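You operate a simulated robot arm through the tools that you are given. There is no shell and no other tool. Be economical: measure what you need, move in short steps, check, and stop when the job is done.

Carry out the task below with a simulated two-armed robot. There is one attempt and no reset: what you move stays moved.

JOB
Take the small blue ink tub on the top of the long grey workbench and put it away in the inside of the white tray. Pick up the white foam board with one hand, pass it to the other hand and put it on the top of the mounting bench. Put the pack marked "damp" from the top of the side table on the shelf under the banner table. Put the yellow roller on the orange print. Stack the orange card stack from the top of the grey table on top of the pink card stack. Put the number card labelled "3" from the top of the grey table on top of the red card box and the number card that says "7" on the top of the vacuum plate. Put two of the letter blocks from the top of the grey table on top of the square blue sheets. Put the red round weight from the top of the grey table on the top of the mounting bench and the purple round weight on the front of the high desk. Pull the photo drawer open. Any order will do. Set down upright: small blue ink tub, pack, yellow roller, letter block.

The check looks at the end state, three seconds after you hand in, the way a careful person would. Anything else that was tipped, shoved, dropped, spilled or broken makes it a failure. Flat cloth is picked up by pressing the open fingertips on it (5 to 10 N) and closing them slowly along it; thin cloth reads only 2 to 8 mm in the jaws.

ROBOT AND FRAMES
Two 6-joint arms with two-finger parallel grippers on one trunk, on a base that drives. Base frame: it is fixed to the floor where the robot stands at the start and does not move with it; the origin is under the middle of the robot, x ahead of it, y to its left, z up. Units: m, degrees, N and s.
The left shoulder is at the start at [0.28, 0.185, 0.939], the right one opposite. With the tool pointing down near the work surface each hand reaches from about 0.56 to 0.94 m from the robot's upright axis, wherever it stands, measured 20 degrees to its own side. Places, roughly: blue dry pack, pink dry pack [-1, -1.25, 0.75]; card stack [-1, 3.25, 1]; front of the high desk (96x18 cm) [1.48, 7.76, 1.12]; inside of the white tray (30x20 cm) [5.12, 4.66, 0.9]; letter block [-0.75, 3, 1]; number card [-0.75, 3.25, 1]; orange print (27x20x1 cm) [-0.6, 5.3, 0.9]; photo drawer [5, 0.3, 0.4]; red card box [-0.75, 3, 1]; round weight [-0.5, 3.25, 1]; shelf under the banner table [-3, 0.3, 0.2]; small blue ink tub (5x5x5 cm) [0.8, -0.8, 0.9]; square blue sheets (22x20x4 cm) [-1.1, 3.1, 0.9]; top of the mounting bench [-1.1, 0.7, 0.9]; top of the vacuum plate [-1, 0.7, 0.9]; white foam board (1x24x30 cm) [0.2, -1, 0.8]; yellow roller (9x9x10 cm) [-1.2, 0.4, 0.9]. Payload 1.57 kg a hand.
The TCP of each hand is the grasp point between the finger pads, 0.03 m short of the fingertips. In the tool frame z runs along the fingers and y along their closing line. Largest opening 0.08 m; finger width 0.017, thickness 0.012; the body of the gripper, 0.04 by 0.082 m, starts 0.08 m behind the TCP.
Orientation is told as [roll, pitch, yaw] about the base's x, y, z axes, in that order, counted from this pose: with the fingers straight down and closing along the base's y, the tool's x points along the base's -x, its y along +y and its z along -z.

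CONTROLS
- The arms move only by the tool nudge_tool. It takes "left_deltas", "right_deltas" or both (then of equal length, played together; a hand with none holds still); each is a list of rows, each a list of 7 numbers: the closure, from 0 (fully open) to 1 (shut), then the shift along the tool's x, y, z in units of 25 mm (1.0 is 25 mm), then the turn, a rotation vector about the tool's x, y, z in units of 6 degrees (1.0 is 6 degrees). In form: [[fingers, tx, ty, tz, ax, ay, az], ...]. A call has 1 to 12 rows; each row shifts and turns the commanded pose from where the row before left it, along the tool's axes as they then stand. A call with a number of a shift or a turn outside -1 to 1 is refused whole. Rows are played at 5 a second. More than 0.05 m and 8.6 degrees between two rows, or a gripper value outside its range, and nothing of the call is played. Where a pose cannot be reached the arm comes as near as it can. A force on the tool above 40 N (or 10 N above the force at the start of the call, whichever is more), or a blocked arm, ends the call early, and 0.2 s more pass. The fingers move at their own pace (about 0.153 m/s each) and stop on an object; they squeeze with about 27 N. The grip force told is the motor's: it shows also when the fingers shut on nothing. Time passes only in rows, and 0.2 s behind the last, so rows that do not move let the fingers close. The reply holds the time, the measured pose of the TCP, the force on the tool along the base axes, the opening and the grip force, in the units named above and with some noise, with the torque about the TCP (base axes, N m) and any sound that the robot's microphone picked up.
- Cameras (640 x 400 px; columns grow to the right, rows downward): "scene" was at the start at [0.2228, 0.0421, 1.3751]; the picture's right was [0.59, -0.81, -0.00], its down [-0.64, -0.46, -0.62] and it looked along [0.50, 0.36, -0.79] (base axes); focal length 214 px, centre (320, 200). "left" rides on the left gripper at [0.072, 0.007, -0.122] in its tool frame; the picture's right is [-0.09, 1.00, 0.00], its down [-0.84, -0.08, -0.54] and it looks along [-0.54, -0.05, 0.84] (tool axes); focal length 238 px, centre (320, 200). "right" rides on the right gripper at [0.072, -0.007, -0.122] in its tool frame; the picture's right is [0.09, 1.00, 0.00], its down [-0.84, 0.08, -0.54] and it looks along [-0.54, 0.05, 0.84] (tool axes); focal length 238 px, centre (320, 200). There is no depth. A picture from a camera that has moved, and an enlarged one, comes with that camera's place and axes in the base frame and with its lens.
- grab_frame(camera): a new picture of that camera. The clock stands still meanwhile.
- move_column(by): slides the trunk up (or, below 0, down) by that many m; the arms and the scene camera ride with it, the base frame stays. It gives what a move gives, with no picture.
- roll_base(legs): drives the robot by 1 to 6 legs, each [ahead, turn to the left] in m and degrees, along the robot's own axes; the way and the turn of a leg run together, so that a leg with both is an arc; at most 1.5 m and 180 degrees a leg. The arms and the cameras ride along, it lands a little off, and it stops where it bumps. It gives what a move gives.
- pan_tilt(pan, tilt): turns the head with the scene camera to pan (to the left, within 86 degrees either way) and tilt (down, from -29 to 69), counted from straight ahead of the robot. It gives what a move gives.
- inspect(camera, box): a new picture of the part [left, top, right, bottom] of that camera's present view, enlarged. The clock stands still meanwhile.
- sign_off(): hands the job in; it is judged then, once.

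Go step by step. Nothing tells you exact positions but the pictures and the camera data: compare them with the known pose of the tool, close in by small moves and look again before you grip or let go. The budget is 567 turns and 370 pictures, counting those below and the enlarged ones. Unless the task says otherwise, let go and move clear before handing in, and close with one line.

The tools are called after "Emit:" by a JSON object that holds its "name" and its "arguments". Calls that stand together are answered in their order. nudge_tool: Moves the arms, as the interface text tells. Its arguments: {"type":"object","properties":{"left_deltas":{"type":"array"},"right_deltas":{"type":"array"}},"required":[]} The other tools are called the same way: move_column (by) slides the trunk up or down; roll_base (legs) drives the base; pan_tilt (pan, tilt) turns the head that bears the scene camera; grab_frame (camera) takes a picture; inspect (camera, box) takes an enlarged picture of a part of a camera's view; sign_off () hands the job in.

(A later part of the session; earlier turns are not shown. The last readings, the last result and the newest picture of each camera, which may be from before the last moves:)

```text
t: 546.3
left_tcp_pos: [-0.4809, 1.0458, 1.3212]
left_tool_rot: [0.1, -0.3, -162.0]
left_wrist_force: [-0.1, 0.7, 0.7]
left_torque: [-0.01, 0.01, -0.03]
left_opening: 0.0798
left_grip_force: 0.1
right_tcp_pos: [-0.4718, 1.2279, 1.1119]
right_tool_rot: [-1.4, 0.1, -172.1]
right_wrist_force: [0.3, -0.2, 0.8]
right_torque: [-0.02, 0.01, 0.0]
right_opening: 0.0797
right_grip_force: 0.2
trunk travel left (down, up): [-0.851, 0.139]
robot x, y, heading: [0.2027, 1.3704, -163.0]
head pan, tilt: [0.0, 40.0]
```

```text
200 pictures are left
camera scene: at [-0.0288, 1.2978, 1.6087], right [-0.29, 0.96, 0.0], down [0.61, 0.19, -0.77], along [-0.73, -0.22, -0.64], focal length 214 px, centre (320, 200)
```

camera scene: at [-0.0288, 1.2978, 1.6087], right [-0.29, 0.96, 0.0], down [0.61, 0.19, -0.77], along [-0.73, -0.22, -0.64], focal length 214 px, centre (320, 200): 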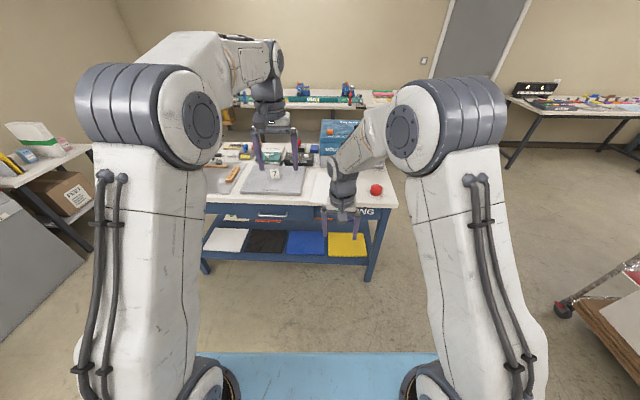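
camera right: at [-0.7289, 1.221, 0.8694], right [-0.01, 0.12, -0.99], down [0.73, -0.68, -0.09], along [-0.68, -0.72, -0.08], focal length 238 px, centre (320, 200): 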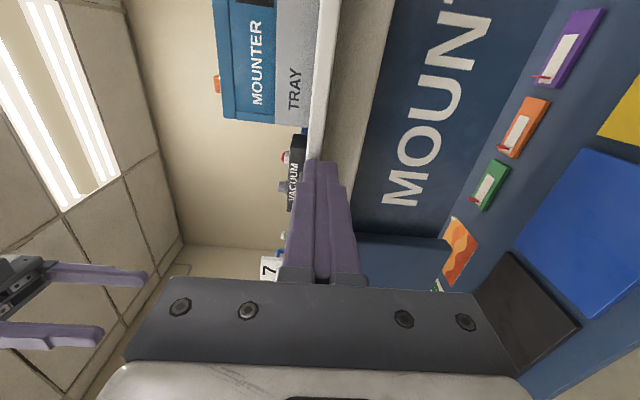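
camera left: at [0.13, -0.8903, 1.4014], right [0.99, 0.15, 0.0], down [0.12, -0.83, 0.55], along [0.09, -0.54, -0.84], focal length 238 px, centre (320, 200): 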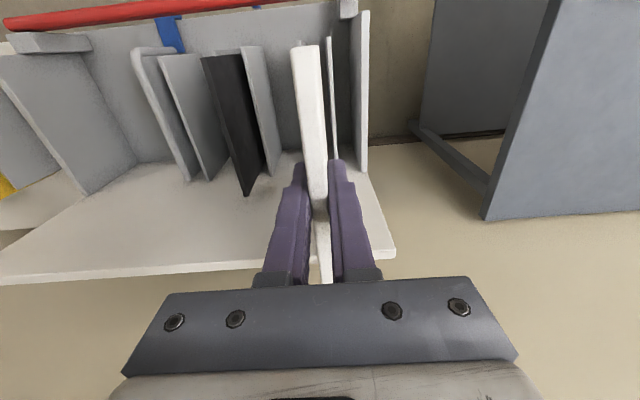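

Next the "damp" pack on the side table. Drive south and look at it.

Emit:
{"name": "roll_base", "arguments": {"legs": [[0, 61], [1.4, 0], [0, -15]]}}

Emit:
{"name": "pan_tilt", "arguments": {"pan": 0, "tilt": 38}}

Emit:
{"name": "grab_frame", "arguments": {"camera": "scene"}}

```text
t: 556.8
left_tcp_pos: [-0.3339, -0.7254, 1.3217]
left_tool_rot: [0.1, -0.1, -115.4]
left_wrist_force: [0.3, -0.1, 0.2]
left_torque: [-0.02, 0.0, -0.03]
left_opening: 0.0801
left_grip_force: 0.1
right_tcp_pos: [-0.4632, -0.595, 1.1118]
right_tool_rot: [-1.6, 0.1, -125.3]
right_wrist_force: [-0.9, 0.5, -0.4]
right_torque: [0.03, 0.03, 0.0]
right_opening: 0.0799
right_grip_force: 0.2
trunk travel left (down, up): [-0.851, 0.139]
robot x, y, heading: [-0.1027, -0.0059, -116.7]
head pan, tilt: [0.0, 40.0]
```

```text
t: 557.5
left_tcp_pos: [-0.3352, -0.727, 1.3217]
left_tool_rot: [0.2, -0.2, -115.4]
left_wrist_force: [0.3, -0.1, -1.0]
left_torque: [-0.04, -0.01, -0.02]
left_opening: 0.0803
left_grip_force: 0.1
right_tcp_pos: [-0.463, -0.5951, 1.1129]
right_tool_rot: [-1.5, 0.1, -125.4]
right_wrist_force: [0.8, 0.2, -0.5]
right_torque: [0.03, -0.02, -0.01]
right_opening: 0.0801
right_grip_force: 0.1
trunk travel left (down, up): [-0.851, 0.139]
robot x, y, heading: [-0.1008, -0.0059, -116.5]
head pan, tilt: [0.0, 38.0]
```

```text
199 pictures are left
camera scene: at [-0.2097, -0.2286, 1.6117], right [-0.89, 0.45, 0.0], down [0.27, 0.55, -0.79], along [-0.35, -0.7, -0.62], focal length 214 px, centre (320, 200)
```

scene: 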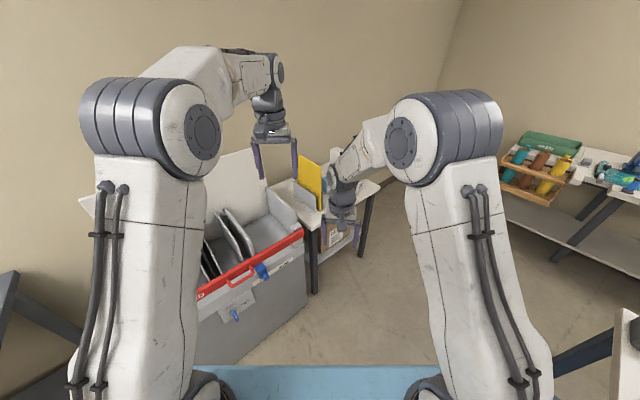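

Emit:
{"name": "nudge_tool", "arguments": {"right_deltas": [[0, 0, -1, 0, 0, 0, 0], [0, 0, -1, 0, 0, 0, 0], [0, 0, -1, 0, 0, 0, 0], [0, 0, -1, 0, 0, 0, 0], [0, 0, -1, 0, 0, 0, 0], [0, 0, -1, 0, 0, 0, 0], [0, 0, -1, 0, 0, 0, 0], [0, 0, -1, 0, 0, 0, 0], [0, 0, -1, 0, 0, 0, 0], [0, 0, -1, 0, 0, 0, 0]], "left_deltas": [[0, 0, 1, 0, 0, 0, 0], [0, 0, 1, 0, 0, 0, 0], [0, 0, 1, 0, 0, 0, 0], [0, 0, 1, 0, 0, 0, 0], [0, 0, 1, 0, 0, 0, 0], [0, 0, 1, 0, 0, 0, 0], [0, 0, 1, 0, 0, 0, 0], [0, 0, 1, 0, 0, 0, 0], [0, 0, 0, 0, 0, 0, 0], [0, 0, 0, 0, 0, 0, 0]]}}

Emit:
{"name": "grab_frame", "arguments": {"camera": "scene"}}

Emit:
{"name": "inspect", "arguments": {"camera": "scene", "box": [260, 120, 420, 240]}}

```text
t: 559.6
left_tcp_pos: [-0.1559, -0.8132, 1.3204]
left_tool_rot: [0.2, -0.2, -115.4]
left_wrist_force: [-0.1, -0.7, 0.3]
left_torque: [0.01, -0.01, 0.0]
left_opening: 0.0799
left_grip_force: 0.1
right_tcp_pos: [-0.6673, -0.4506, 1.1175]
right_tool_rot: [-1.5, 0.0, -125.4]
right_wrist_force: [-0.6, -0.3, -0.5]
right_torque: [-0.02, 0.02, 0.0]
right_opening: 0.0802
right_grip_force: 0.1
trunk travel left (down, up): [-0.851, 0.139]
robot x, y, heading: [-0.0997, -0.0061, -116.7]
head pan, tilt: [0.0, 38.0]
```

```text
198 pictures are left
camera scene: at [-0.2097, -0.2286, 1.6117], right [-0.89, 0.45, 0.0], down [0.27, 0.55, -0.79], along [-0.35, -0.71, -0.62], focal length 214 px, centre (320, 200)
```

scene: 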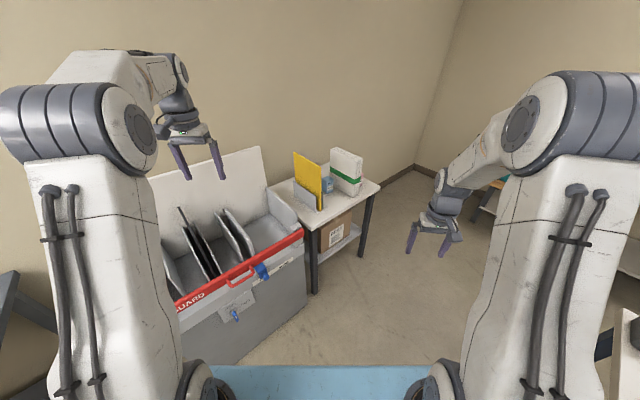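

```text
3.33 times, centred on (340, 180) of scene
camera zoom: at [-0.2097, -0.2286, 1.6117], right [-0.89, 0.45, 0.0], down [0.27, 0.55, -0.79], along [-0.35, -0.71, -0.62], focal length 715 px, centre (253, 267)
```

zoom: 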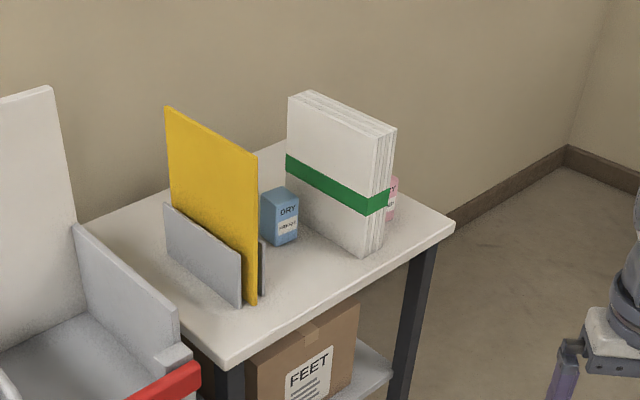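

Only blue and pink DRY packs are visible; the damp one must be hidden behind the boards. Move to the west part of the gap and look from there.

Emit:
{"name": "roll_base", "arguments": {"legs": [[0, -30], [0.8, 0]]}}

Emit:
{"name": "pan_tilt", "arguments": {"pan": 65, "tilt": 30}}

Emit:
{"name": "grab_frame", "arguments": {"camera": "scene"}}

```text
t: 565.4
left_tcp_pos: [-1.2067, -1.1381, 1.3214]
left_tool_rot: [0.2, -0.1, -144.2]
left_wrist_force: [0.0, 0.2, 0.3]
left_torque: [0.0, 0.02, 0.03]
left_opening: 0.0802
left_grip_force: 0.0
right_tcp_pos: [-1.4792, -0.5743, 1.1178]
right_tool_rot: [-1.6, 0.1, -154.4]
right_wrist_force: [0.3, -0.5, 0.0]
right_torque: [0.02, 0.04, 0.03]
right_opening: 0.08
right_grip_force: 0.0
trunk travel left (down, up): [-0.851, 0.139]
robot x, y, heading: [-0.7681, -0.4564, -145.5]
head pan, tilt: [0.0, 38.0]
```

```text
t: 566.8
left_tcp_pos: [-1.2059, -1.1389, 1.3211]
left_tool_rot: [0.2, -0.1, -144.3]
left_wrist_force: [0.5, 0.3, 0.0]
left_torque: [-0.02, -0.01, 0.01]
left_opening: 0.0802
left_grip_force: 0.0
right_tcp_pos: [-1.4792, -0.5733, 1.118]
right_tool_rot: [-1.5, 0.2, -154.3]
right_wrist_force: [-0.3, 0.4, -0.3]
right_torque: [0.0, 0.02, -0.03]
right_opening: 0.08
right_grip_force: 0.1
trunk travel left (down, up): [-0.851, 0.139]
robot x, y, heading: [-0.7708, -0.4545, -145.5]
head pan, tilt: [65.0, 30.0]
```

```text
196 pictures are left
camera scene: at [-0.8844, -0.6399, 1.6241], right [-0.99, -0.17, 0.0], down [-0.08, 0.49, -0.87], along [0.14, -0.85, -0.5], focal length 214 px, centre (320, 200)
```

scene: 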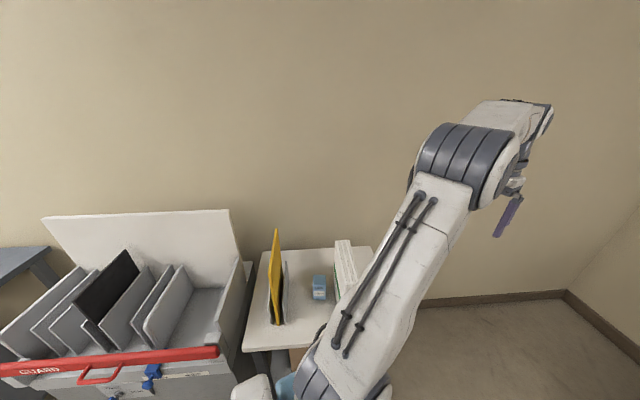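

Emit:
{"name": "grab_frame", "arguments": {"camera": "left"}}

Emit:
{"name": "inspect", "arguments": {"camera": "scene", "box": [240, 220, 400, 370]}}

```text
195 pictures are left
camera left: at [-1.1445, -1.0997, 1.443], right [0.51, -0.86, 0.0], down [-0.72, -0.42, 0.54], along [-0.47, -0.28, -0.84], focal length 238 px, centre (320, 200)
```

left: 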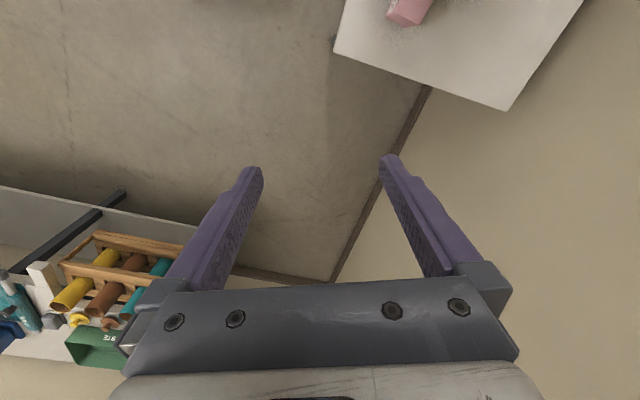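

```text
2.67 times, centred on (320, 295) of scene
camera zoom: at [-0.8844, -0.6399, 1.6241], right [-0.99, -0.17, 0.0], down [-0.08, 0.49, -0.87], along [0.14, -0.85, -0.5], focal length 572 px, centre (320, -53)
```

zoom: 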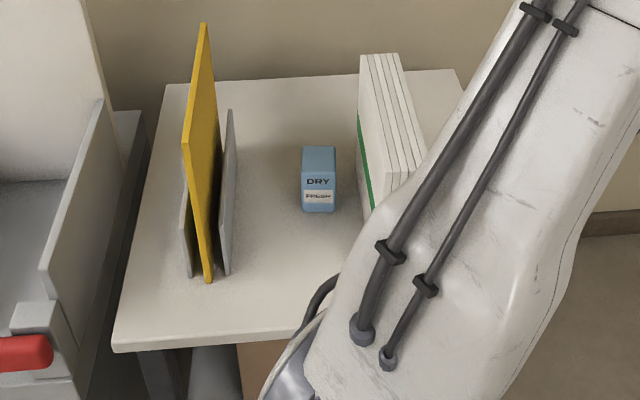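

Emit:
{"name": "nudge_tool", "arguments": {"left_deltas": [[0, 1, 0.3, 0, 0, 0, 0], [0, 1, 0.3, 0, 0, 0, 0], [0, 1, 0.3, 0, 0, 0, 0], [0, 1, 0.3, 0, 0, 0, 0], [0, 1, 0.3, 0, 0, 0, 0], [0, 1, 0.3, 0, 0, 0, 0], [0, 1, 0.3, 0, 0, 0, 0], [0, 1, 0.3, 0, 0, 0, 0]]}}

Emit:
{"name": "grab_frame", "arguments": {"camera": "left"}}

Emit:
{"name": "grab_frame", "arguments": {"camera": "scene"}}

```text
t: 568.6
left_tcp_pos: [-1.0095, -1.0714, 1.3217]
left_tool_rot: [0.2, -0.3, -144.3]
left_wrist_force: [-0.5, 0.7, 0.0]
left_torque: [0.0, 0.02, -0.01]
left_opening: 0.08
left_grip_force: 0.0
right_tcp_pos: [-1.4791, -0.5746, 1.119]
right_tool_rot: [-1.5, 0.1, -154.3]
right_wrist_force: [-0.2, 0.2, -0.5]
right_torque: [0.03, -0.01, -0.03]
right_opening: 0.0802
right_grip_force: 0.2
trunk travel left (down, up): [-0.851, 0.139]
robot x, y, heading: [-0.7679, -0.4573, -145.2]
head pan, tilt: [65.0, 30.0]
```

```text
193 pictures are left
camera left: at [-0.947, -1.0322, 1.443], right [0.51, -0.86, 0.0], down [-0.72, -0.42, 0.54], along [-0.47, -0.28, -0.84], focal length 238 px, centre (320, 200)
```

left: 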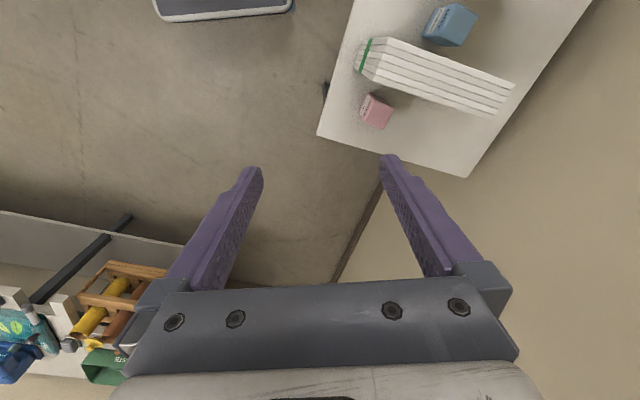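

```text
192 pictures are left
camera scene: at [-0.8844, -0.6399, 1.6241], right [-0.99, -0.17, 0.0], down [-0.08, 0.49, -0.87], along [0.14, -0.85, -0.5], focal length 214 px, centre (320, 200)
```

scene: 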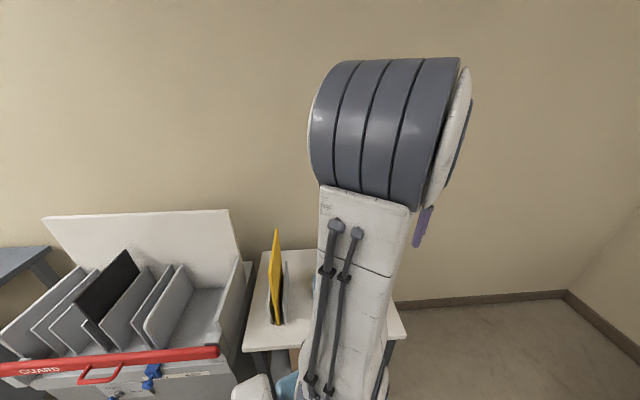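

Only the two packs exist: each has a small marking under "DRY". Zoom on the pink one's label.

Emit:
{"name": "inspect", "arguments": {"camera": "left", "box": [340, 80, 420, 140]}}

Emit:
{"name": "inspect", "arguments": {"camera": "left", "box": [400, 0, 500, 60]}}

```text
6.67 times, centred on (380, 110) of left
camera zoom: at [-0.947, -1.0322, 1.443], right [0.51, -0.86, 0.0], down [-0.72, -0.42, 0.54], along [-0.47, -0.28, -0.84], focal length 1589 px, centre (-80, 800)
```

zoom: 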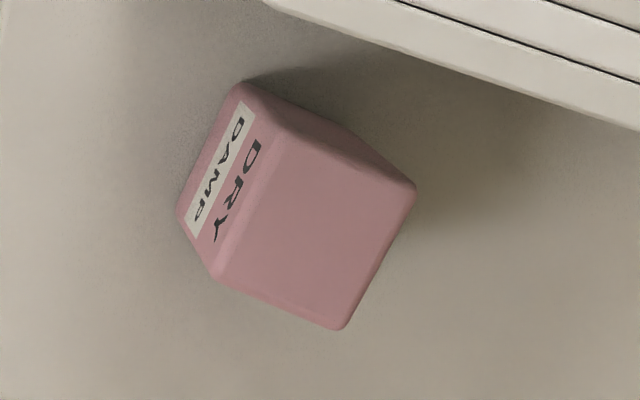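

```text
6.40 times, centred on (450, 30) of left
camera zoom: at [-0.947, -1.0322, 1.443], right [0.51, -0.86, 0.0], down [-0.72, -0.42, 0.54], along [-0.47, -0.28, -0.84], focal length 1525 px, centre (-512, 1288)
```

zoom: 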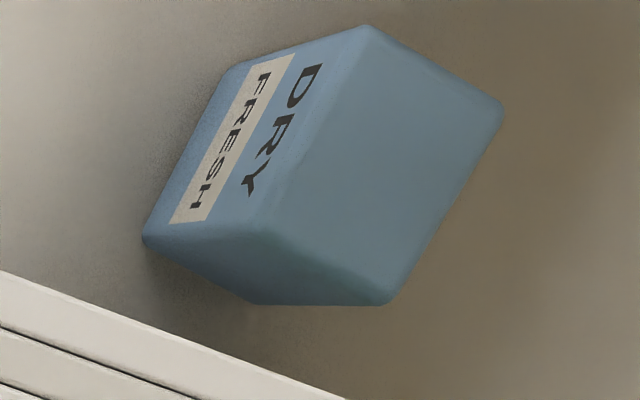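

The pink pack is marked DAMP, at about (-0.995,-1.245). I'll approach it from the west so the gripper camera stays clear of the white stack beside it.

Emit:
{"name": "move_column", "arguments": {"by": 0.13}}

Emit:
{"name": "roll_base", "arguments": {"legs": [[0, -14], [0.83, 0], [0, -130]]}}

Emit:
{"name": "pan_tilt", "arguments": {"pan": -80, "tilt": 35}}

Emit:
{"name": "grab_frame", "arguments": {"camera": "scene"}}

```text
t: 570.2
left_tcp_pos: [-1.0084, -1.0701, 1.4502]
left_tool_rot: [0.2, -0.2, -144.3]
left_wrist_force: [0.1, 0.0, 0.5]
left_torque: [-0.06, -0.02, 0.01]
left_opening: 0.0802
left_grip_force: 0.1
right_tcp_pos: [-1.4788, -0.574, 1.2476]
right_tool_rot: [-1.5, 0.1, -154.2]
right_wrist_force: [0.7, 0.1, 0.5]
right_torque: [-0.02, -0.02, 0.05]
right_opening: 0.0802
right_grip_force: 0.1
trunk travel left (down, up): [-0.981, 0.009]
robot x, y, heading: [-0.7676, -0.4579, -145.3]
head pan, tilt: [65.0, 30.0]
```

```text
t: 580.9
left_tcp_pos: [-1.6957, -0.1115, 1.4508]
left_tool_rot: [0.2, -0.2, 70.1]
left_wrist_force: [-0.6, -0.9, -0.3]
left_torque: [0.0, -0.03, 0.0]
left_opening: 0.0803
left_grip_force: 0.0
right_tcp_pos: [-1.0271, -0.2546, 1.247]
right_tool_rot: [-1.5, 0.2, 60.0]
right_wrist_force: [-0.1, 0.7, 0.8]
right_torque: [-0.01, -0.01, 0.02]
right_opening: 0.0799
right_grip_force: 0.0
trunk travel left (down, up): [-0.981, 0.009]
robot x, y, heading: [-1.5481, -0.7552, 69.2]
head pan, tilt: [65.0, 30.0]
```

```text
t: 583.2
left_tcp_pos: [-1.6964, -0.1121, 1.4513]
left_tool_rot: [0.3, -0.2, 70.1]
left_wrist_force: [0.3, -0.4, -0.2]
left_torque: [0.01, 0.01, -0.04]
left_opening: 0.08
left_grip_force: 0.1
right_tcp_pos: [-1.026, -0.2566, 1.2472]
right_tool_rot: [-1.5, 0.1, 60.1]
right_wrist_force: [0.1, 0.3, 0.5]
right_torque: [0.01, -0.01, 0.0]
right_opening: 0.0798
right_grip_force: 0.2
trunk travel left (down, up): [-0.981, 0.009]
robot x, y, heading: [-1.5487, -0.7543, 68.9]
head pan, tilt: [-80.0, 35.0]
```

```text
189 pictures are left
camera scene: at [-1.4016, -0.6228, 1.7463], right [-0.19, -0.98, 0.0], down [-0.56, 0.11, -0.82], along [0.8, -0.16, -0.57], focal length 214 px, centre (320, 200)
```

scene: 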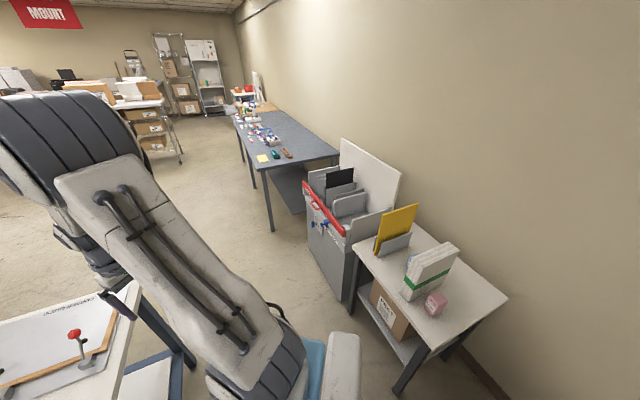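

Emit:
{"name": "roll_base", "arguments": {"legs": [[-0.53, 0], [0, -57]]}}

Emit:
{"name": "pan_tilt", "arguments": {"pan": 0, "tilt": 45}}

Emit:
{"name": "grab_frame", "arguments": {"camera": "scene"}}

Emit:
{"name": "grab_frame", "arguments": {"camera": "right"}}

```text
t: 588.7
left_tcp_pos: [-1.278, -0.7555, 1.451]
left_tool_rot: [0.1, -0.2, 13.8]
left_wrist_force: [0.6, 0.0, -0.3]
left_torque: [-0.01, 0.0, 0.02]
left_opening: 0.0799
left_grip_force: 0.1
right_tcp_pos: [-1.0287, -1.3933, 1.2483]
right_tool_rot: [-1.4, 0.1, 3.7]
right_wrist_force: [-0.6, -1.2, 0.0]
right_torque: [0.0, -0.02, 0.01]
right_opening: 0.0799
right_grip_force: 0.0
trunk travel left (down, up): [-0.981, 0.009]
robot x, y, heading: [-1.7275, -1.2317, 12.3]
head pan, tilt: [-80.0, 35.0]
```

```text
t: 590.3
left_tcp_pos: [-1.279, -0.7551, 1.4505]
left_tool_rot: [0.2, -0.3, 13.6]
left_wrist_force: [-0.2, 1.1, -0.4]
left_torque: [0.0, 0.03, 0.03]
left_opening: 0.0799
left_grip_force: 0.0
right_tcp_pos: [-1.0288, -1.3928, 1.2475]
right_tool_rot: [-1.5, 0.1, 3.7]
right_wrist_force: [0.4, -1.1, 0.3]
right_torque: [0.0, 0.0, 0.0]
right_opening: 0.0799
right_grip_force: 0.1
trunk travel left (down, up): [-0.981, 0.009]
robot x, y, heading: [-1.7288, -1.2356, 12.7]
head pan, tilt: [0.0, 45.0]
```

```text
188 pictures are left
camera scene: at [-1.493, -1.1848, 1.7315], right [0.22, -0.98, 0.0], down [-0.69, -0.15, -0.71], along [0.69, 0.15, -0.71], focal length 214 px, centre (320, 200)
```

scene: 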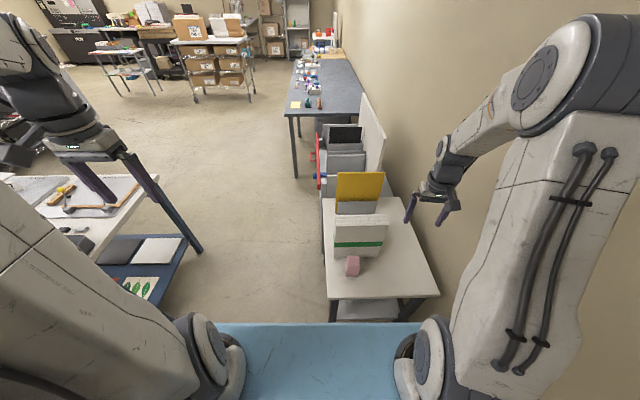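

```text
187 pictures are left
camera right: at [-1.1016, -1.4015, 1.3691], right [-0.16, 0.99, -0.03], down [0.83, 0.15, 0.54], along [0.54, 0.06, -0.84], focal length 238 px, centre (320, 200)
```

right: 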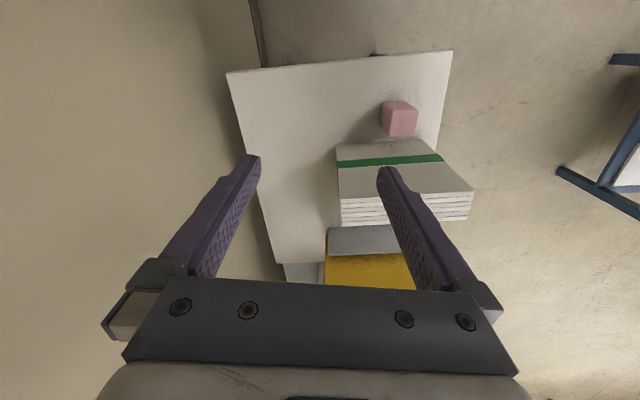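

Emit:
{"name": "nudge_tool", "arguments": {"right_deltas": [[0, -0.4, 0.9, 0, 0, 0, -0.7], [0, -0.4, 0.9, 0, 0, 0, -0.7], [0, -0.4, 0.9, 0, 0, 0, 0], [0, -0.4, 0.9, 0, 0, 0, 0], [0, -0.4, 0.9, 0, 0, 0, 0], [0, -0.4, 0.9, 0, 0, 0, 0], [0, -0.3, 0.8, 0, 0, 0, 0], [0, 0, 0, 1, 0, 0, 0], [0, 0, 0, 1, 0, 0, 0], [0, 0, 0, 1, 0, 0, 0], [0, 0, 0, 1, 0, 0, 0]]}}

Emit:
{"name": "grab_frame", "arguments": {"camera": "right"}}

Emit:
{"name": "inspect", "arguments": {"camera": "scene", "box": [290, 170, 450, 330]}}

```text
t: 592.7
left_tcp_pos: [-1.2784, -0.7571, 1.4516]
left_tool_rot: [0.1, -0.1, 13.8]
left_wrist_force: [-0.1, -0.5, 0.5]
left_torque: [0.02, -0.02, -0.01]
left_opening: 0.0799
left_grip_force: 0.0
right_tcp_pos: [-0.9908, -1.2307, 1.1441]
right_tool_rot: [-1.6, 0.4, 12.1]
right_wrist_force: [0.8, -0.3, -0.1]
right_torque: [0.03, 0.02, -0.01]
right_opening: 0.0799
right_grip_force: 0.1
trunk travel left (down, up): [-0.981, 0.009]
robot x, y, heading: [-1.7315, -1.2345, 12.4]
head pan, tilt: [0.0, 45.0]
```

```text
186 pictures are left
camera right: at [-1.0603, -1.2504, 1.265], right [-0.3, 0.95, -0.03], down [0.8, 0.26, 0.54], along [0.52, 0.14, -0.84], focal length 238 px, centre (320, 200)
```

right: 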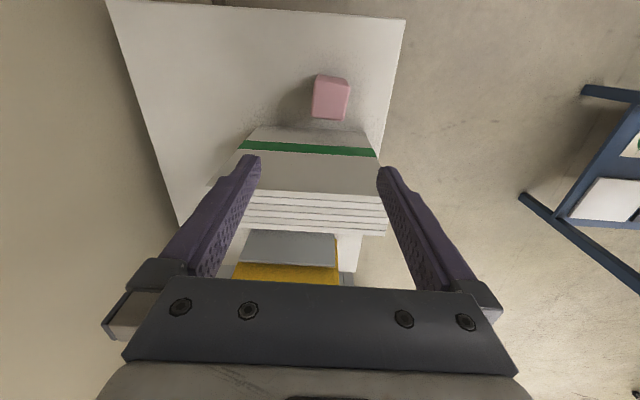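

```text
2.50 times, centred on (370, 250) of scene
camera zoom: at [-1.4929, -1.1847, 1.7315], right [0.22, -0.98, 0.0], down [-0.69, -0.15, -0.71], along [0.69, 0.15, -0.71], focal length 536 px, centre (195, 75)
```

zoom: 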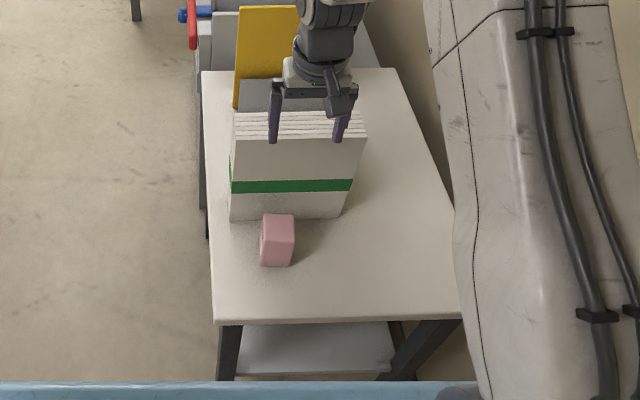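

The tall stack sits just east of the pack. I'll tilt the hand ~42° (fingers forward-down) so it stays clear and can also later reach into the low shelf.

Emit:
{"name": "nudge_tool", "arguments": {"right_deltas": [[0, 0, 0, 0, 0, -1, 0], [0, 0, 0, 0, 0, -1, 0], [0, 0, 0, 0, 0, -1, 0], [0, 0, 0, 0, 0, -1, 0], [0, 0, 0, 0, 0, -1, 0], [0, 0, 0, 0, 0, -1, 0], [0, 0, 0, 0, 0, -1, 0]]}}

Emit:
{"name": "grab_frame", "arguments": {"camera": "right"}}

```text
t: 594.3
left_tcp_pos: [-1.2785, -0.7571, 1.451]
left_tool_rot: [0.2, -0.2, 13.7]
left_wrist_force: [0.2, -0.3, 0.1]
left_torque: [0.03, -0.01, 0.01]
left_opening: 0.08
left_grip_force: 0.2
right_tcp_pos: [-0.9898, -1.232, 1.1442]
right_tool_rot: [-2.1, -41.8, 13.4]
right_wrist_force: [0.2, -0.5, 0.7]
right_torque: [0.04, -0.05, -0.01]
right_opening: 0.0801
right_grip_force: 0.0
right hand out of reach, approached as far as the arm can: row 4, 5
trunk travel left (down, up): [-0.981, 0.009]
robot x, y, heading: [-1.7279, -1.2342, 12.5]
head pan, tilt: [0.0, 45.0]
```

```text
184 pictures are left
camera right: at [-1.1219, -1.2659, 1.186], right [-0.28, 0.96, -0.09], down [0.23, 0.16, 0.96], along [0.93, 0.24, -0.27], focal length 238 px, centre (320, 200)
```

right: 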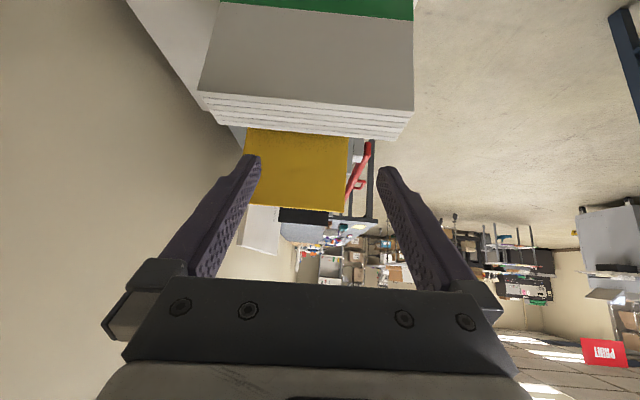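

Emit:
{"name": "move_column", "arguments": {"by": -0.2}}

Emit:
{"name": "grab_frame", "arguments": {"camera": "right"}}

Emit:
{"name": "inspect", "arguments": {"camera": "scene", "box": [290, 150, 450, 310]}}

```text
t: 596.4
left_tcp_pos: [-1.2779, -0.7549, 1.2512]
left_tool_rot: [0.2, -0.2, 13.7]
left_wrist_force: [0.6, 0.1, -0.1]
left_torque: [-0.01, 0.01, -0.02]
left_opening: 0.08
left_grip_force: 0.2
right_tcp_pos: [-0.99, -1.2318, 0.9425]
right_tool_rot: [-2.0, -41.7, 13.5]
right_wrist_force: [0.3, 0.6, 0.8]
right_torque: [0.01, 0.01, 0.05]
right_opening: 0.08
right_grip_force: 0.1
trunk travel left (down, up): [-0.781, 0.209]
robot x, y, heading: [-1.729, -1.2356, 12.5]
head pan, tilt: [0.0, 45.0]
```

```text
183 pictures are left
camera right: at [-1.1219, -1.2657, 0.9861], right [-0.28, 0.96, -0.09], down [0.24, 0.16, 0.96], along [0.93, 0.24, -0.27], focal length 238 px, centre (320, 200)
```

right: 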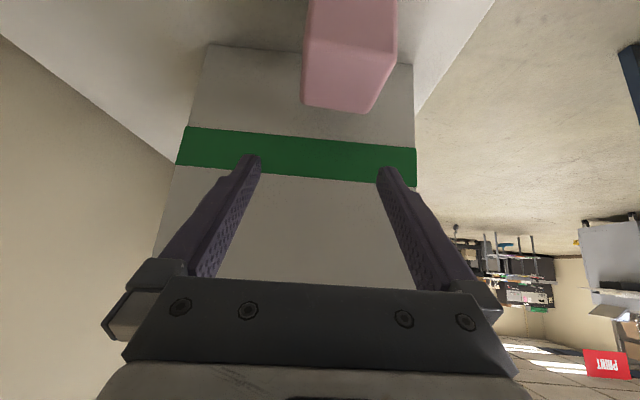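

```text
2.50 times, centred on (370, 230) of scene
camera zoom: at [-1.4931, -1.1847, 1.5315], right [0.22, -0.98, 0.0], down [-0.69, -0.15, -0.71], along [0.69, 0.15, -0.71], focal length 536 px, centre (195, 125)
```

zoom: 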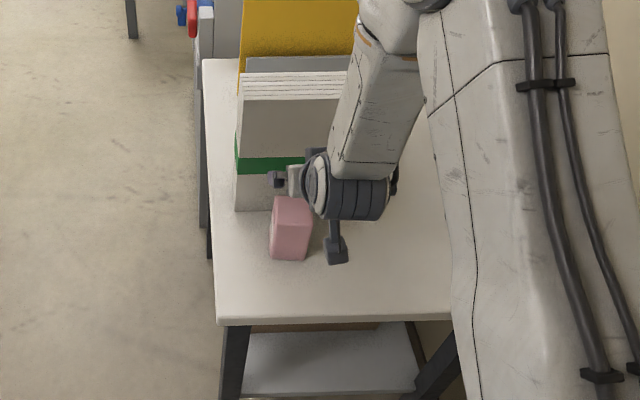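

The pack is ~10 cm tall (z≈0.77–0.865). Lower the tilted hand around it.

Emit:
{"name": "nudge_tool", "arguments": {"right_deltas": [[0, 0.85, 0.14, 0.79, 0, 0, 0], [0, 0.85, 0.14, 0.79, 0, 0, 0], [0, 0.85, 0.14, 0.79, 0, 0, 0]]}}

Emit:
{"name": "grab_frame", "arguments": {"camera": "right"}}

Emit:
{"name": "inspect", "arguments": {"camera": "scene", "box": [290, 170, 420, 290]}}

```text
t: 597.2
left_tcp_pos: [-1.2775, -0.7563, 1.2504]
left_tool_rot: [0.1, -0.2, 13.7]
left_wrist_force: [0.7, 0.6, -0.6]
left_torque: [0.01, -0.03, -0.01]
left_opening: 0.0801
left_grip_force: 0.0
right_tcp_pos: [-0.9988, -1.2251, 0.8589]
right_tool_rot: [-2.1, -41.7, 13.4]
right_wrist_force: [-0.4, -0.2, -0.7]
right_torque: [0.01, 0.07, 0.0]
right_opening: 0.0799
right_grip_force: 0.0
trunk travel left (down, up): [-0.781, 0.209]
robot x, y, heading: [-1.7333, -1.2347, 12.6]
head pan, tilt: [0.0, 45.0]
```

```text
181 pictures are left
camera right: at [-1.1317, -1.2594, 0.9006], right [-0.28, 0.96, -0.09], down [0.24, 0.15, 0.96], along [0.93, 0.24, -0.27], focal length 238 px, centre (320, 200)
```

right: 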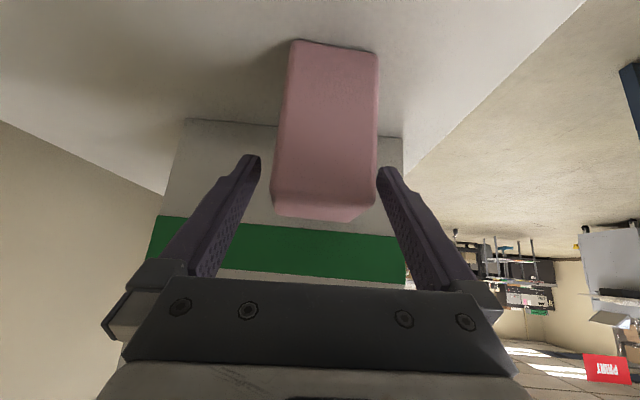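

```text
3.33 times, centred on (355, 230) of scene
camera zoom: at [-1.4931, -1.1848, 1.5315], right [0.22, -0.98, 0.0], down [-0.69, -0.15, -0.71], along [0.69, 0.15, -0.71], focal length 715 px, centre (203, 100)
```

zoom: 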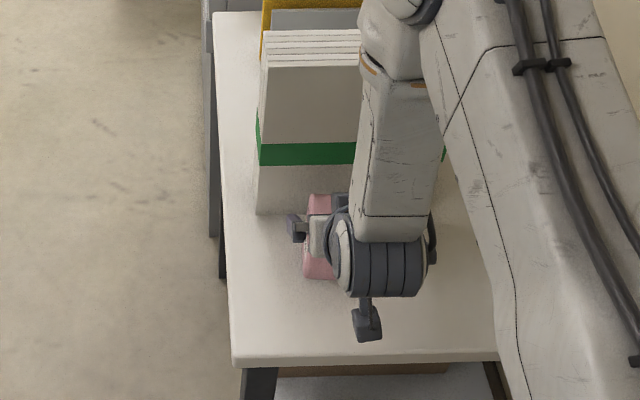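

Emit:
{"name": "nudge_tool", "arguments": {"right_deltas": [[0, 0.45, 0.1, 0.5, 0, 0, 0], [0, 0.45, 0.1, 0.5, 0, 0, 0], [0.4, 0, 0, 0, 0, 0, 0], [1, 0, 0, 0, 0, 0, 0], [1, 0, 0, 0, 0, 0, 0], [1, 0, 0, 0, 0, 0, 0]]}}

Emit:
{"name": "grab_frame", "arguments": {"camera": "right"}}

```text
t: 598.6
left_tcp_pos: [-1.279, -0.7556, 1.252]
left_tool_rot: [0.2, -0.2, 13.8]
left_wrist_force: [0.2, -0.3, -0.2]
left_torque: [0.02, -0.01, 0.0]
left_opening: 0.0801
left_grip_force: 0.1
right_tcp_pos: [-1.0013, -1.2203, 0.8226]
right_tool_rot: [-2.0, -41.8, 13.3]
right_wrist_force: [0.0, 0.8, -0.7]
right_torque: [0.01, -0.04, 0.0]
right_opening: 0.0562
right_grip_force: 27.2
trunk travel left (down, up): [-0.781, 0.209]
robot x, y, heading: [-1.7281, -1.2318, 12.6]
head pan, tilt: [0.0, 45.0]
```

```text
179 pictures are left
camera right: at [-1.1337, -1.2554, 0.8665], right [-0.28, 0.96, -0.09], down [0.24, 0.16, 0.96], along [0.93, 0.24, -0.27], focal length 238 px, centre (320, 200)
```

right: 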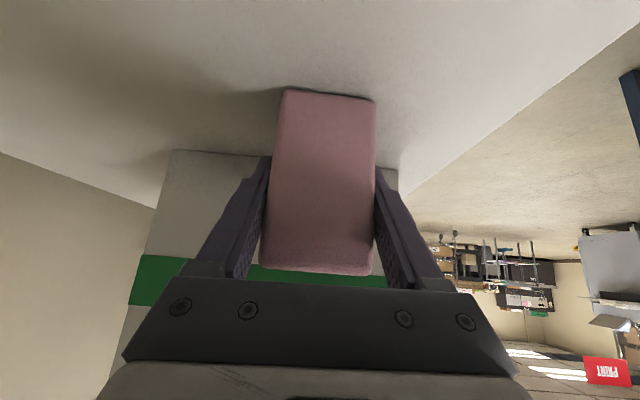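

Gripped the damp pack (56 mm). Lift with the trunk and back off.

Emit:
{"name": "nudge_tool", "arguments": {"right_deltas": [[1, -0.2, 0, -0.22, 0, 0, 0], [1, -0.3, 0, -0.33, 0, 0, 0], [1, -0.5, 0, -0.55, 0, 0, 0]]}}

Emit:
{"name": "move_column", "arguments": {"by": 0.15}}

Emit:
{"name": "grab_frame", "arguments": {"camera": "scene"}}

```text
t: 599.4
left_tcp_pos: [-1.2783, -0.7552, 1.251]
left_tool_rot: [0.2, -0.2, 13.7]
left_wrist_force: [-0.8, 0.1, 0.2]
left_torque: [0.01, 0.01, 0.01]
left_opening: 0.0798
left_grip_force: 0.0
right_tcp_pos: [-0.9997, -1.2212, 0.8604]
right_tool_rot: [-2.0, -41.6, 13.4]
right_wrist_force: [-0.3, 0.2, -1.5]
right_torque: [0.02, 0.01, 0.01]
right_opening: 0.0561
right_grip_force: 26.9
trunk travel left (down, up): [-0.781, 0.209]
robot x, y, heading: [-1.7279, -1.2356, 12.6]
head pan, tilt: [0.0, 45.0]
```

```text
t: 601.2
left_tcp_pos: [-1.2773, -0.7558, 1.4013]
left_tool_rot: [0.3, -0.2, 13.7]
left_wrist_force: [0.9, -0.4, -0.1]
left_torque: [0.03, -0.03, -0.05]
left_opening: 0.0801
left_grip_force: 0.2
right_tcp_pos: [-1.0004, -1.2208, 1.0105]
right_tool_rot: [-2.0, -41.7, 13.4]
right_wrist_force: [0.0, 0.7, -1.6]
right_torque: [0.03, 0.04, 0.0]
right_opening: 0.0562
right_grip_force: 27.2
trunk travel left (down, up): [-0.931, 0.059]
robot x, y, heading: [-1.7316, -1.2378, 12.4]
head pan, tilt: [0.0, 45.0]
```

```text
178 pictures are left
camera scene: at [-1.4928, -1.1847, 1.6814], right [0.22, -0.98, 0.0], down [-0.69, -0.15, -0.71], along [0.69, 0.15, -0.71], focal length 214 px, centre (320, 200)
```

scene: 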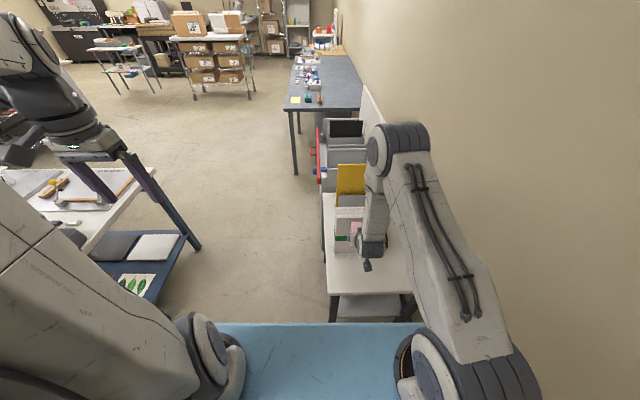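

Turn left toward the banner table in the west and look.

Emit:
{"name": "roll_base", "arguments": {"legs": [[0, 105]]}}

Emit:
{"name": "pan_tilt", "arguments": {"pan": 25, "tilt": 25}}

Emit:
{"name": "grab_frame", "arguments": {"camera": "scene"}}

```text
t: 606.1
left_tcp_pos: [-2.3242, -0.9481, 1.4018]
left_tool_rot: [0.2, -0.3, 121.3]
left_wrist_force: [0.2, 0.0, 0.2]
left_torque: [0.03, -0.02, 0.0]
left_opening: 0.0799
left_grip_force: 0.0
right_tcp_pos: [-1.9653, -0.5413, 1.0094]
right_tool_rot: [-2.0, -41.7, 121.0]
right_wrist_force: [-0.2, 1.0, -2.1]
right_torque: [0.0, 0.0, 0.01]
right_opening: 0.0558
right_grip_force: 27.0
trunk travel left (down, up): [-0.931, 0.059]
robot x, y, heading: [-1.7262, -1.234, 120.1]
head pan, tilt: [0.0, 45.0]
```

```text
t: 607.0
left_tcp_pos: [-2.3234, -0.9488, 1.4004]
left_tool_rot: [0.2, -0.1, 121.4]
left_wrist_force: [0.0, 0.7, 0.9]
left_torque: [-0.02, -0.02, 0.03]
left_opening: 0.08
left_grip_force: 0.0
right_tcp_pos: [-1.9661, -0.5429, 1.009]
right_tool_rot: [-2.0, -41.7, 121.0]
right_wrist_force: [0.3, -0.3, -2.2]
right_torque: [-0.01, -0.01, 0.02]
right_opening: 0.0559
right_grip_force: 26.8
trunk travel left (down, up): [-0.931, 0.059]
robot x, y, heading: [-1.7312, -1.2377, 120.0]
head pan, tilt: [25.0, 25.0]
```

```text
177 pictures are left
camera scene: at [-1.8846, -1.0456, 1.712], right [0.57, 0.82, 0.0], down [0.35, -0.24, -0.91], along [-0.74, 0.52, -0.42], focal length 214 px, centre (320, 200)
```

scene: 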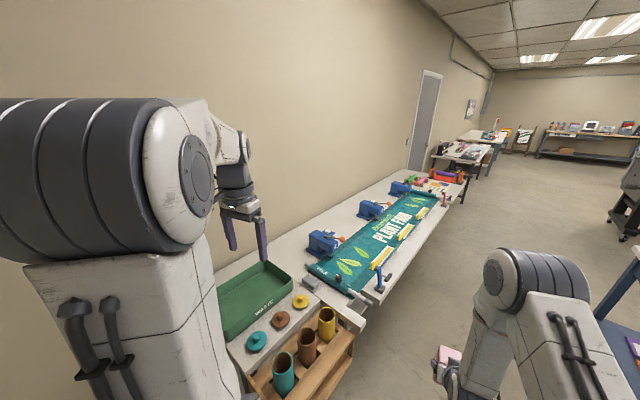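

The banner table runs along the west wall with its front edge at about x=-2.3 (y=-0.36). I'll position myself east of it, south of the mounting bench, facing west.

Emit:
{"name": "move_column", "arguments": {"by": 0.055}}

Emit:
{"name": "roll_base", "arguments": {"legs": [[0, -48], [0.72, 0], [0, 108]]}}

Emit:
{"name": "pan_tilt", "arguments": {"pan": 0, "tilt": 40}}

Emit:
{"name": "grab_frame", "arguments": {"camera": "scene"}}

```text
t: 607.9
left_tcp_pos: [-2.3242, -0.9483, 1.4563]
left_tool_rot: [0.2, -0.2, 121.3]
left_wrist_force: [0.3, -0.3, 0.6]
left_torque: [0.02, 0.02, 0.0]
left_opening: 0.0799
left_grip_force: 0.2
right_tcp_pos: [-1.9654, -0.542, 1.065]
right_tool_rot: [-1.9, -41.8, 120.9]
right_wrist_force: [-0.1, -0.3, -2.4]
right_torque: [-0.02, -0.01, 0.02]
right_opening: 0.0556
right_grip_force: 27.5
trunk travel left (down, up): [-0.986, 0.004]
robot x, y, heading: [-1.7328, -1.236, 120.4]
head pan, tilt: [25.0, 25.0]
```

```text
t: 618.7
left_tcp_pos: [-2.0428, -0.9142, 1.4558]
left_tool_rot: [0.2, -0.2, -179.1]
left_wrist_force: [-0.8, 1.0, -0.7]
left_torque: [-0.02, -0.05, 0.01]
left_opening: 0.0799
left_grip_force: 0.1
right_tcp_pos: [-2.2107, -0.3989, 1.0653]
right_tool_rot: [-2.0, -41.7, -179.5]
right_wrist_force: [-0.1, -0.2, -2.2]
right_torque: [0.01, -0.01, -0.01]
right_opening: 0.0558
right_grip_force: 26.9
trunk travel left (down, up): [-0.986, 0.004]
robot x, y, heading: [-1.4946, -0.5474, 179.5]
head pan, tilt: [25.0, 25.0]
```

```text
t: 619.6
left_tcp_pos: [-2.0432, -0.9145, 1.455]
left_tool_rot: [0.3, -0.1, -179.2]
left_wrist_force: [-0.3, -0.7, 0.4]
left_torque: [0.0, -0.03, 0.01]
left_opening: 0.0801
left_grip_force: 0.1
right_tcp_pos: [-2.2109, -0.3995, 1.0658]
right_tool_rot: [-2.0, -41.7, -179.4]
right_wrist_force: [1.0, 0.2, -2.0]
right_torque: [-0.01, -0.06, 0.02]
right_opening: 0.0559
right_grip_force: 26.8
trunk travel left (down, up): [-0.986, 0.004]
robot x, y, heading: [-1.4988, -0.5504, 179.3]
head pan, tilt: [0.0, 40.0]
```

```text
176 pictures are left
camera scene: at [-1.7382, -0.5487, 1.7438], right [0.01, 1.0, 0.0], down [0.64, 0.0, -0.77], along [-0.77, 0.01, -0.64], focal length 214 px, centre (320, 200)
```

scene: 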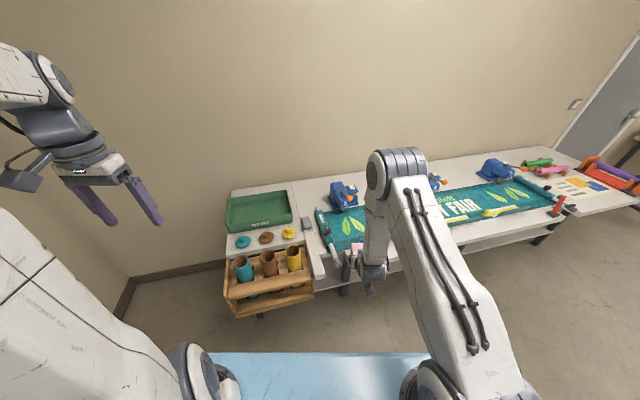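

Emit:
{"name": "nudge_tool", "arguments": {"left_deltas": [[0, 0.8, 0, 0, 0, 0, 0], [0, 0.5, 0, 0, 0, 0, 0]]}}

Emit:
{"name": "move_column", "arguments": {"by": -0.4}}

Emit:
{"name": "pan_tilt", "arguments": {"pan": 0, "tilt": 30}}

Emit:
{"name": "grab_frame", "arguments": {"camera": "scene"}}

Emit:
{"name": "grab_frame", "arguments": {"camera": "right"}}

```text
t: 620.2
left_tcp_pos: [-2.0118, -0.9143, 1.4562]
left_tool_rot: [0.2, -0.3, -179.2]
left_wrist_force: [-1.1, -0.2, 0.4]
left_torque: [0.0, 0.02, 0.02]
left_opening: 0.08
left_grip_force: 0.1
right_tcp_pos: [-2.2094, -0.3988, 1.0642]
right_tool_rot: [-2.0, -41.8, -179.5]
right_wrist_force: [0.4, 0.5, -2.3]
right_torque: [-0.02, -0.03, -0.02]
right_opening: 0.0558
right_grip_force: 27.0
trunk travel left (down, up): [-0.986, 0.004]
robot x, y, heading: [-1.4962, -0.5487, 179.9]
head pan, tilt: [0.0, 40.0]
```

```text
t: 624.0
left_tcp_pos: [-2.011, -0.9135, 1.0557]
left_tool_rot: [0.1, -0.2, -179.2]
left_wrist_force: [0.9, 0.5, 0.1]
left_torque: [0.01, 0.01, 0.04]
left_opening: 0.08
left_grip_force: 0.0
right_tcp_pos: [-2.2112, -0.4, 0.6654]
right_tool_rot: [-2.1, -41.7, -179.5]
right_wrist_force: [-0.8, -0.5, -1.4]
right_torque: [0.01, -0.03, -0.01]
right_opening: 0.056
right_grip_force: 26.7
trunk travel left (down, up): [-0.586, 0.404]
robot x, y, heading: [-1.4947, -0.549, 179.3]
head pan, tilt: [0.0, 40.0]
```

```text
t: 624.7
left_tcp_pos: [-2.0115, -0.9124, 1.0564]
left_tool_rot: [0.2, -0.2, -179.1]
left_wrist_force: [0.2, -0.2, -0.9]
left_torque: [0.0, -0.05, -0.01]
left_opening: 0.0798
left_grip_force: 0.0
right_tcp_pos: [-2.209, -0.4004, 0.6645]
right_tool_rot: [-2.0, -41.7, -179.5]
right_wrist_force: [-0.6, -0.2, -2.7]
right_torque: [-0.01, 0.0, -0.01]
right_opening: 0.0559
right_grip_force: 27.3
trunk travel left (down, up): [-0.586, 0.404]
robot x, y, heading: [-1.4949, -0.5479, 179.6]
head pan, tilt: [0.0, 30.0]
```

```text
175 pictures are left
camera scene: at [-1.7435, -0.5486, 1.359], right [0.01, 1.0, 0.0], down [0.5, 0.0, -0.87], along [-0.87, 0.01, -0.5], focal length 214 px, centre (320, 200)
```

scene: 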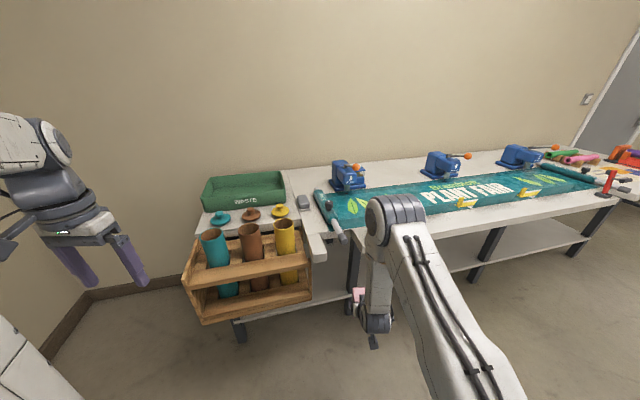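

```text
174 pictures are left
camera right: at [-2.0765, -0.3959, 0.7078], right [0.05, -0.99, -0.09], down [-0.27, -0.1, 0.96], along [-0.96, -0.03, -0.27], focal length 238 px, centre (320, 200)
```

right: 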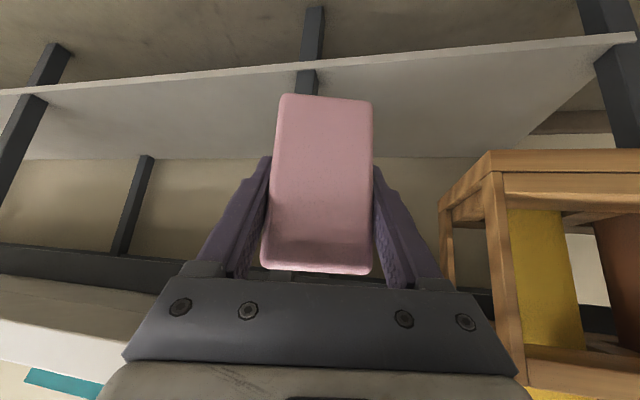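

A table leg and the caddy make this spot awkward. The shelf's north end (y≈1.4) is open, so I'll raise the trunk and drive north through the corridor between the bench and the banner table.

Emit:
{"name": "move_column", "arguments": {"by": 0.4}}

Emit:
{"name": "roll_base", "arguments": {"legs": [[0, -30], [0.42, 0], [0, -46]]}}

Emit:
{"name": "pan_tilt", "arguments": {"pan": 0, "tilt": 40}}

Emit:
{"name": "grab_frame", "arguments": {"camera": "scene"}}

```text
t: 628.5
left_tcp_pos: [-2.0113, -0.9126, 1.4552]
left_tool_rot: [0.2, -0.1, -179.1]
left_wrist_force: [0.3, 0.3, -0.1]
left_torque: [0.01, -0.02, 0.0]
left_opening: 0.0801
left_grip_force: 0.0
right_tcp_pos: [-2.2099, -0.3985, 1.0648]
right_tool_rot: [-2.0, -41.7, -179.5]
right_wrist_force: [-0.3, -0.1, -1.7]
right_torque: [0.0, -0.02, 0.0]
right_opening: 0.0559
right_grip_force: 27.2
trunk travel left (down, up): [-0.986, 0.004]
robot x, y, heading: [-1.492, -0.5488, 179.6]
head pan, tilt: [0.0, 30.0]
```

```text
t: 634.7
left_tcp_pos: [-2.3302, 0.0868, 1.4557]
left_tool_rot: [0.2, -0.3, 104.2]
left_wrist_force: [0.6, 0.0, -0.1]
left_torque: [-0.01, 0.0, -0.02]
left_opening: 0.0802
left_grip_force: 0.0
right_tcp_pos: [-1.8779, 0.3975, 1.0651]
right_tool_rot: [-1.9, -41.6, 103.8]
right_wrist_force: [-0.1, -0.5, -0.9]
right_torque: [-0.01, 0.03, 0.01]
right_opening: 0.0558
right_grip_force: 26.8
trunk travel left (down, up): [-0.986, 0.004]
robot x, y, heading: [-1.8572, -0.3297, 102.5]
head pan, tilt: [0.0, 30.0]
```

```text
t: 635.5
left_tcp_pos: [-2.3296, 0.0871, 1.4555]
left_tool_rot: [0.2, -0.2, 104.1]
left_wrist_force: [-0.1, 0.4, -0.3]
left_torque: [-0.03, -0.01, -0.01]
left_opening: 0.0798
left_grip_force: 0.2
right_tcp_pos: [-1.8764, 0.3992, 1.0647]
right_tool_rot: [-1.9, -41.7, 103.8]
right_wrist_force: [0.0, -0.5, -2.2]
right_torque: [-0.02, 0.0, 0.0]
right_opening: 0.0558
right_grip_force: 27.2
trunk travel left (down, up): [-0.986, 0.004]
robot x, y, heading: [-1.8561, -0.3356, 102.8]
head pan, tilt: [0.0, 40.0]
```

```text
173 pictures are left
camera scene: at [-1.9098, -0.0949, 1.7438], right [0.98, 0.22, 0.0], down [0.14, -0.63, -0.77], along [-0.17, 0.75, -0.64], focal length 214 px, centre (320, 200)
```

scene: 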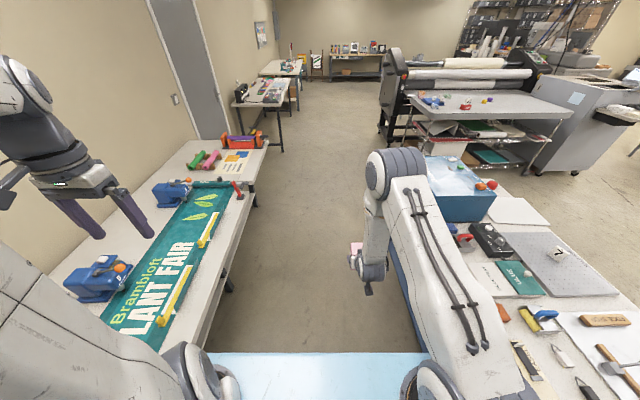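

The corridor is clear and I'm centred. Drive through.

Emit:
{"name": "roll_base", "arguments": {"legs": [[1.5, 0], [0.7, 0]]}}

Emit:
{"name": "grab_frame", "arguments": {"camera": "scene"}}

```text
t: 646.3
left_tcp_pos: [-2.8142, 2.2371, 1.4557]
left_tool_rot: [0.2, -0.2, 104.2]
left_wrist_force: [0.0, -0.5, 0.1]
left_torque: [0.0, 0.0, -0.03]
left_opening: 0.0799
left_grip_force: 0.1
right_tcp_pos: [-2.3599, 2.5498, 1.0655]
right_tool_rot: [-2.0, -41.8, 104.0]
right_wrist_force: [0.2, 0.5, -2.2]
right_torque: [-0.03, 0.0, 0.0]
right_opening: 0.0559
right_grip_force: 27.2
trunk travel left (down, up): [-0.986, 0.004]
robot x, y, heading: [-2.338, 1.8218, 103.0]
head pan, tilt: [0.0, 40.0]
```

```text
172 pictures are left
camera scene: at [-2.3926, 2.0568, 1.7437], right [0.97, 0.22, 0.0], down [0.14, -0.63, -0.77], along [-0.17, 0.75, -0.64], focal length 214 px, centre (320, 200)
```

scene: 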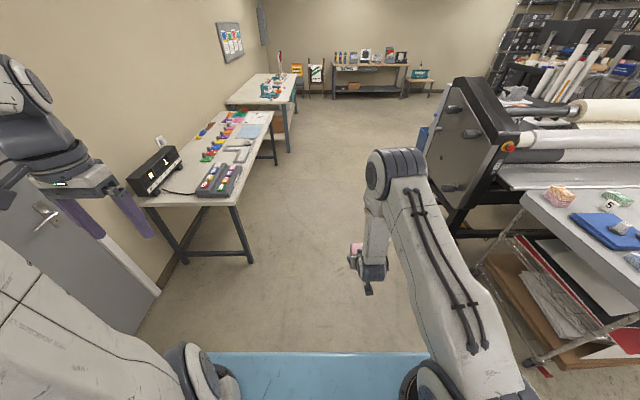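

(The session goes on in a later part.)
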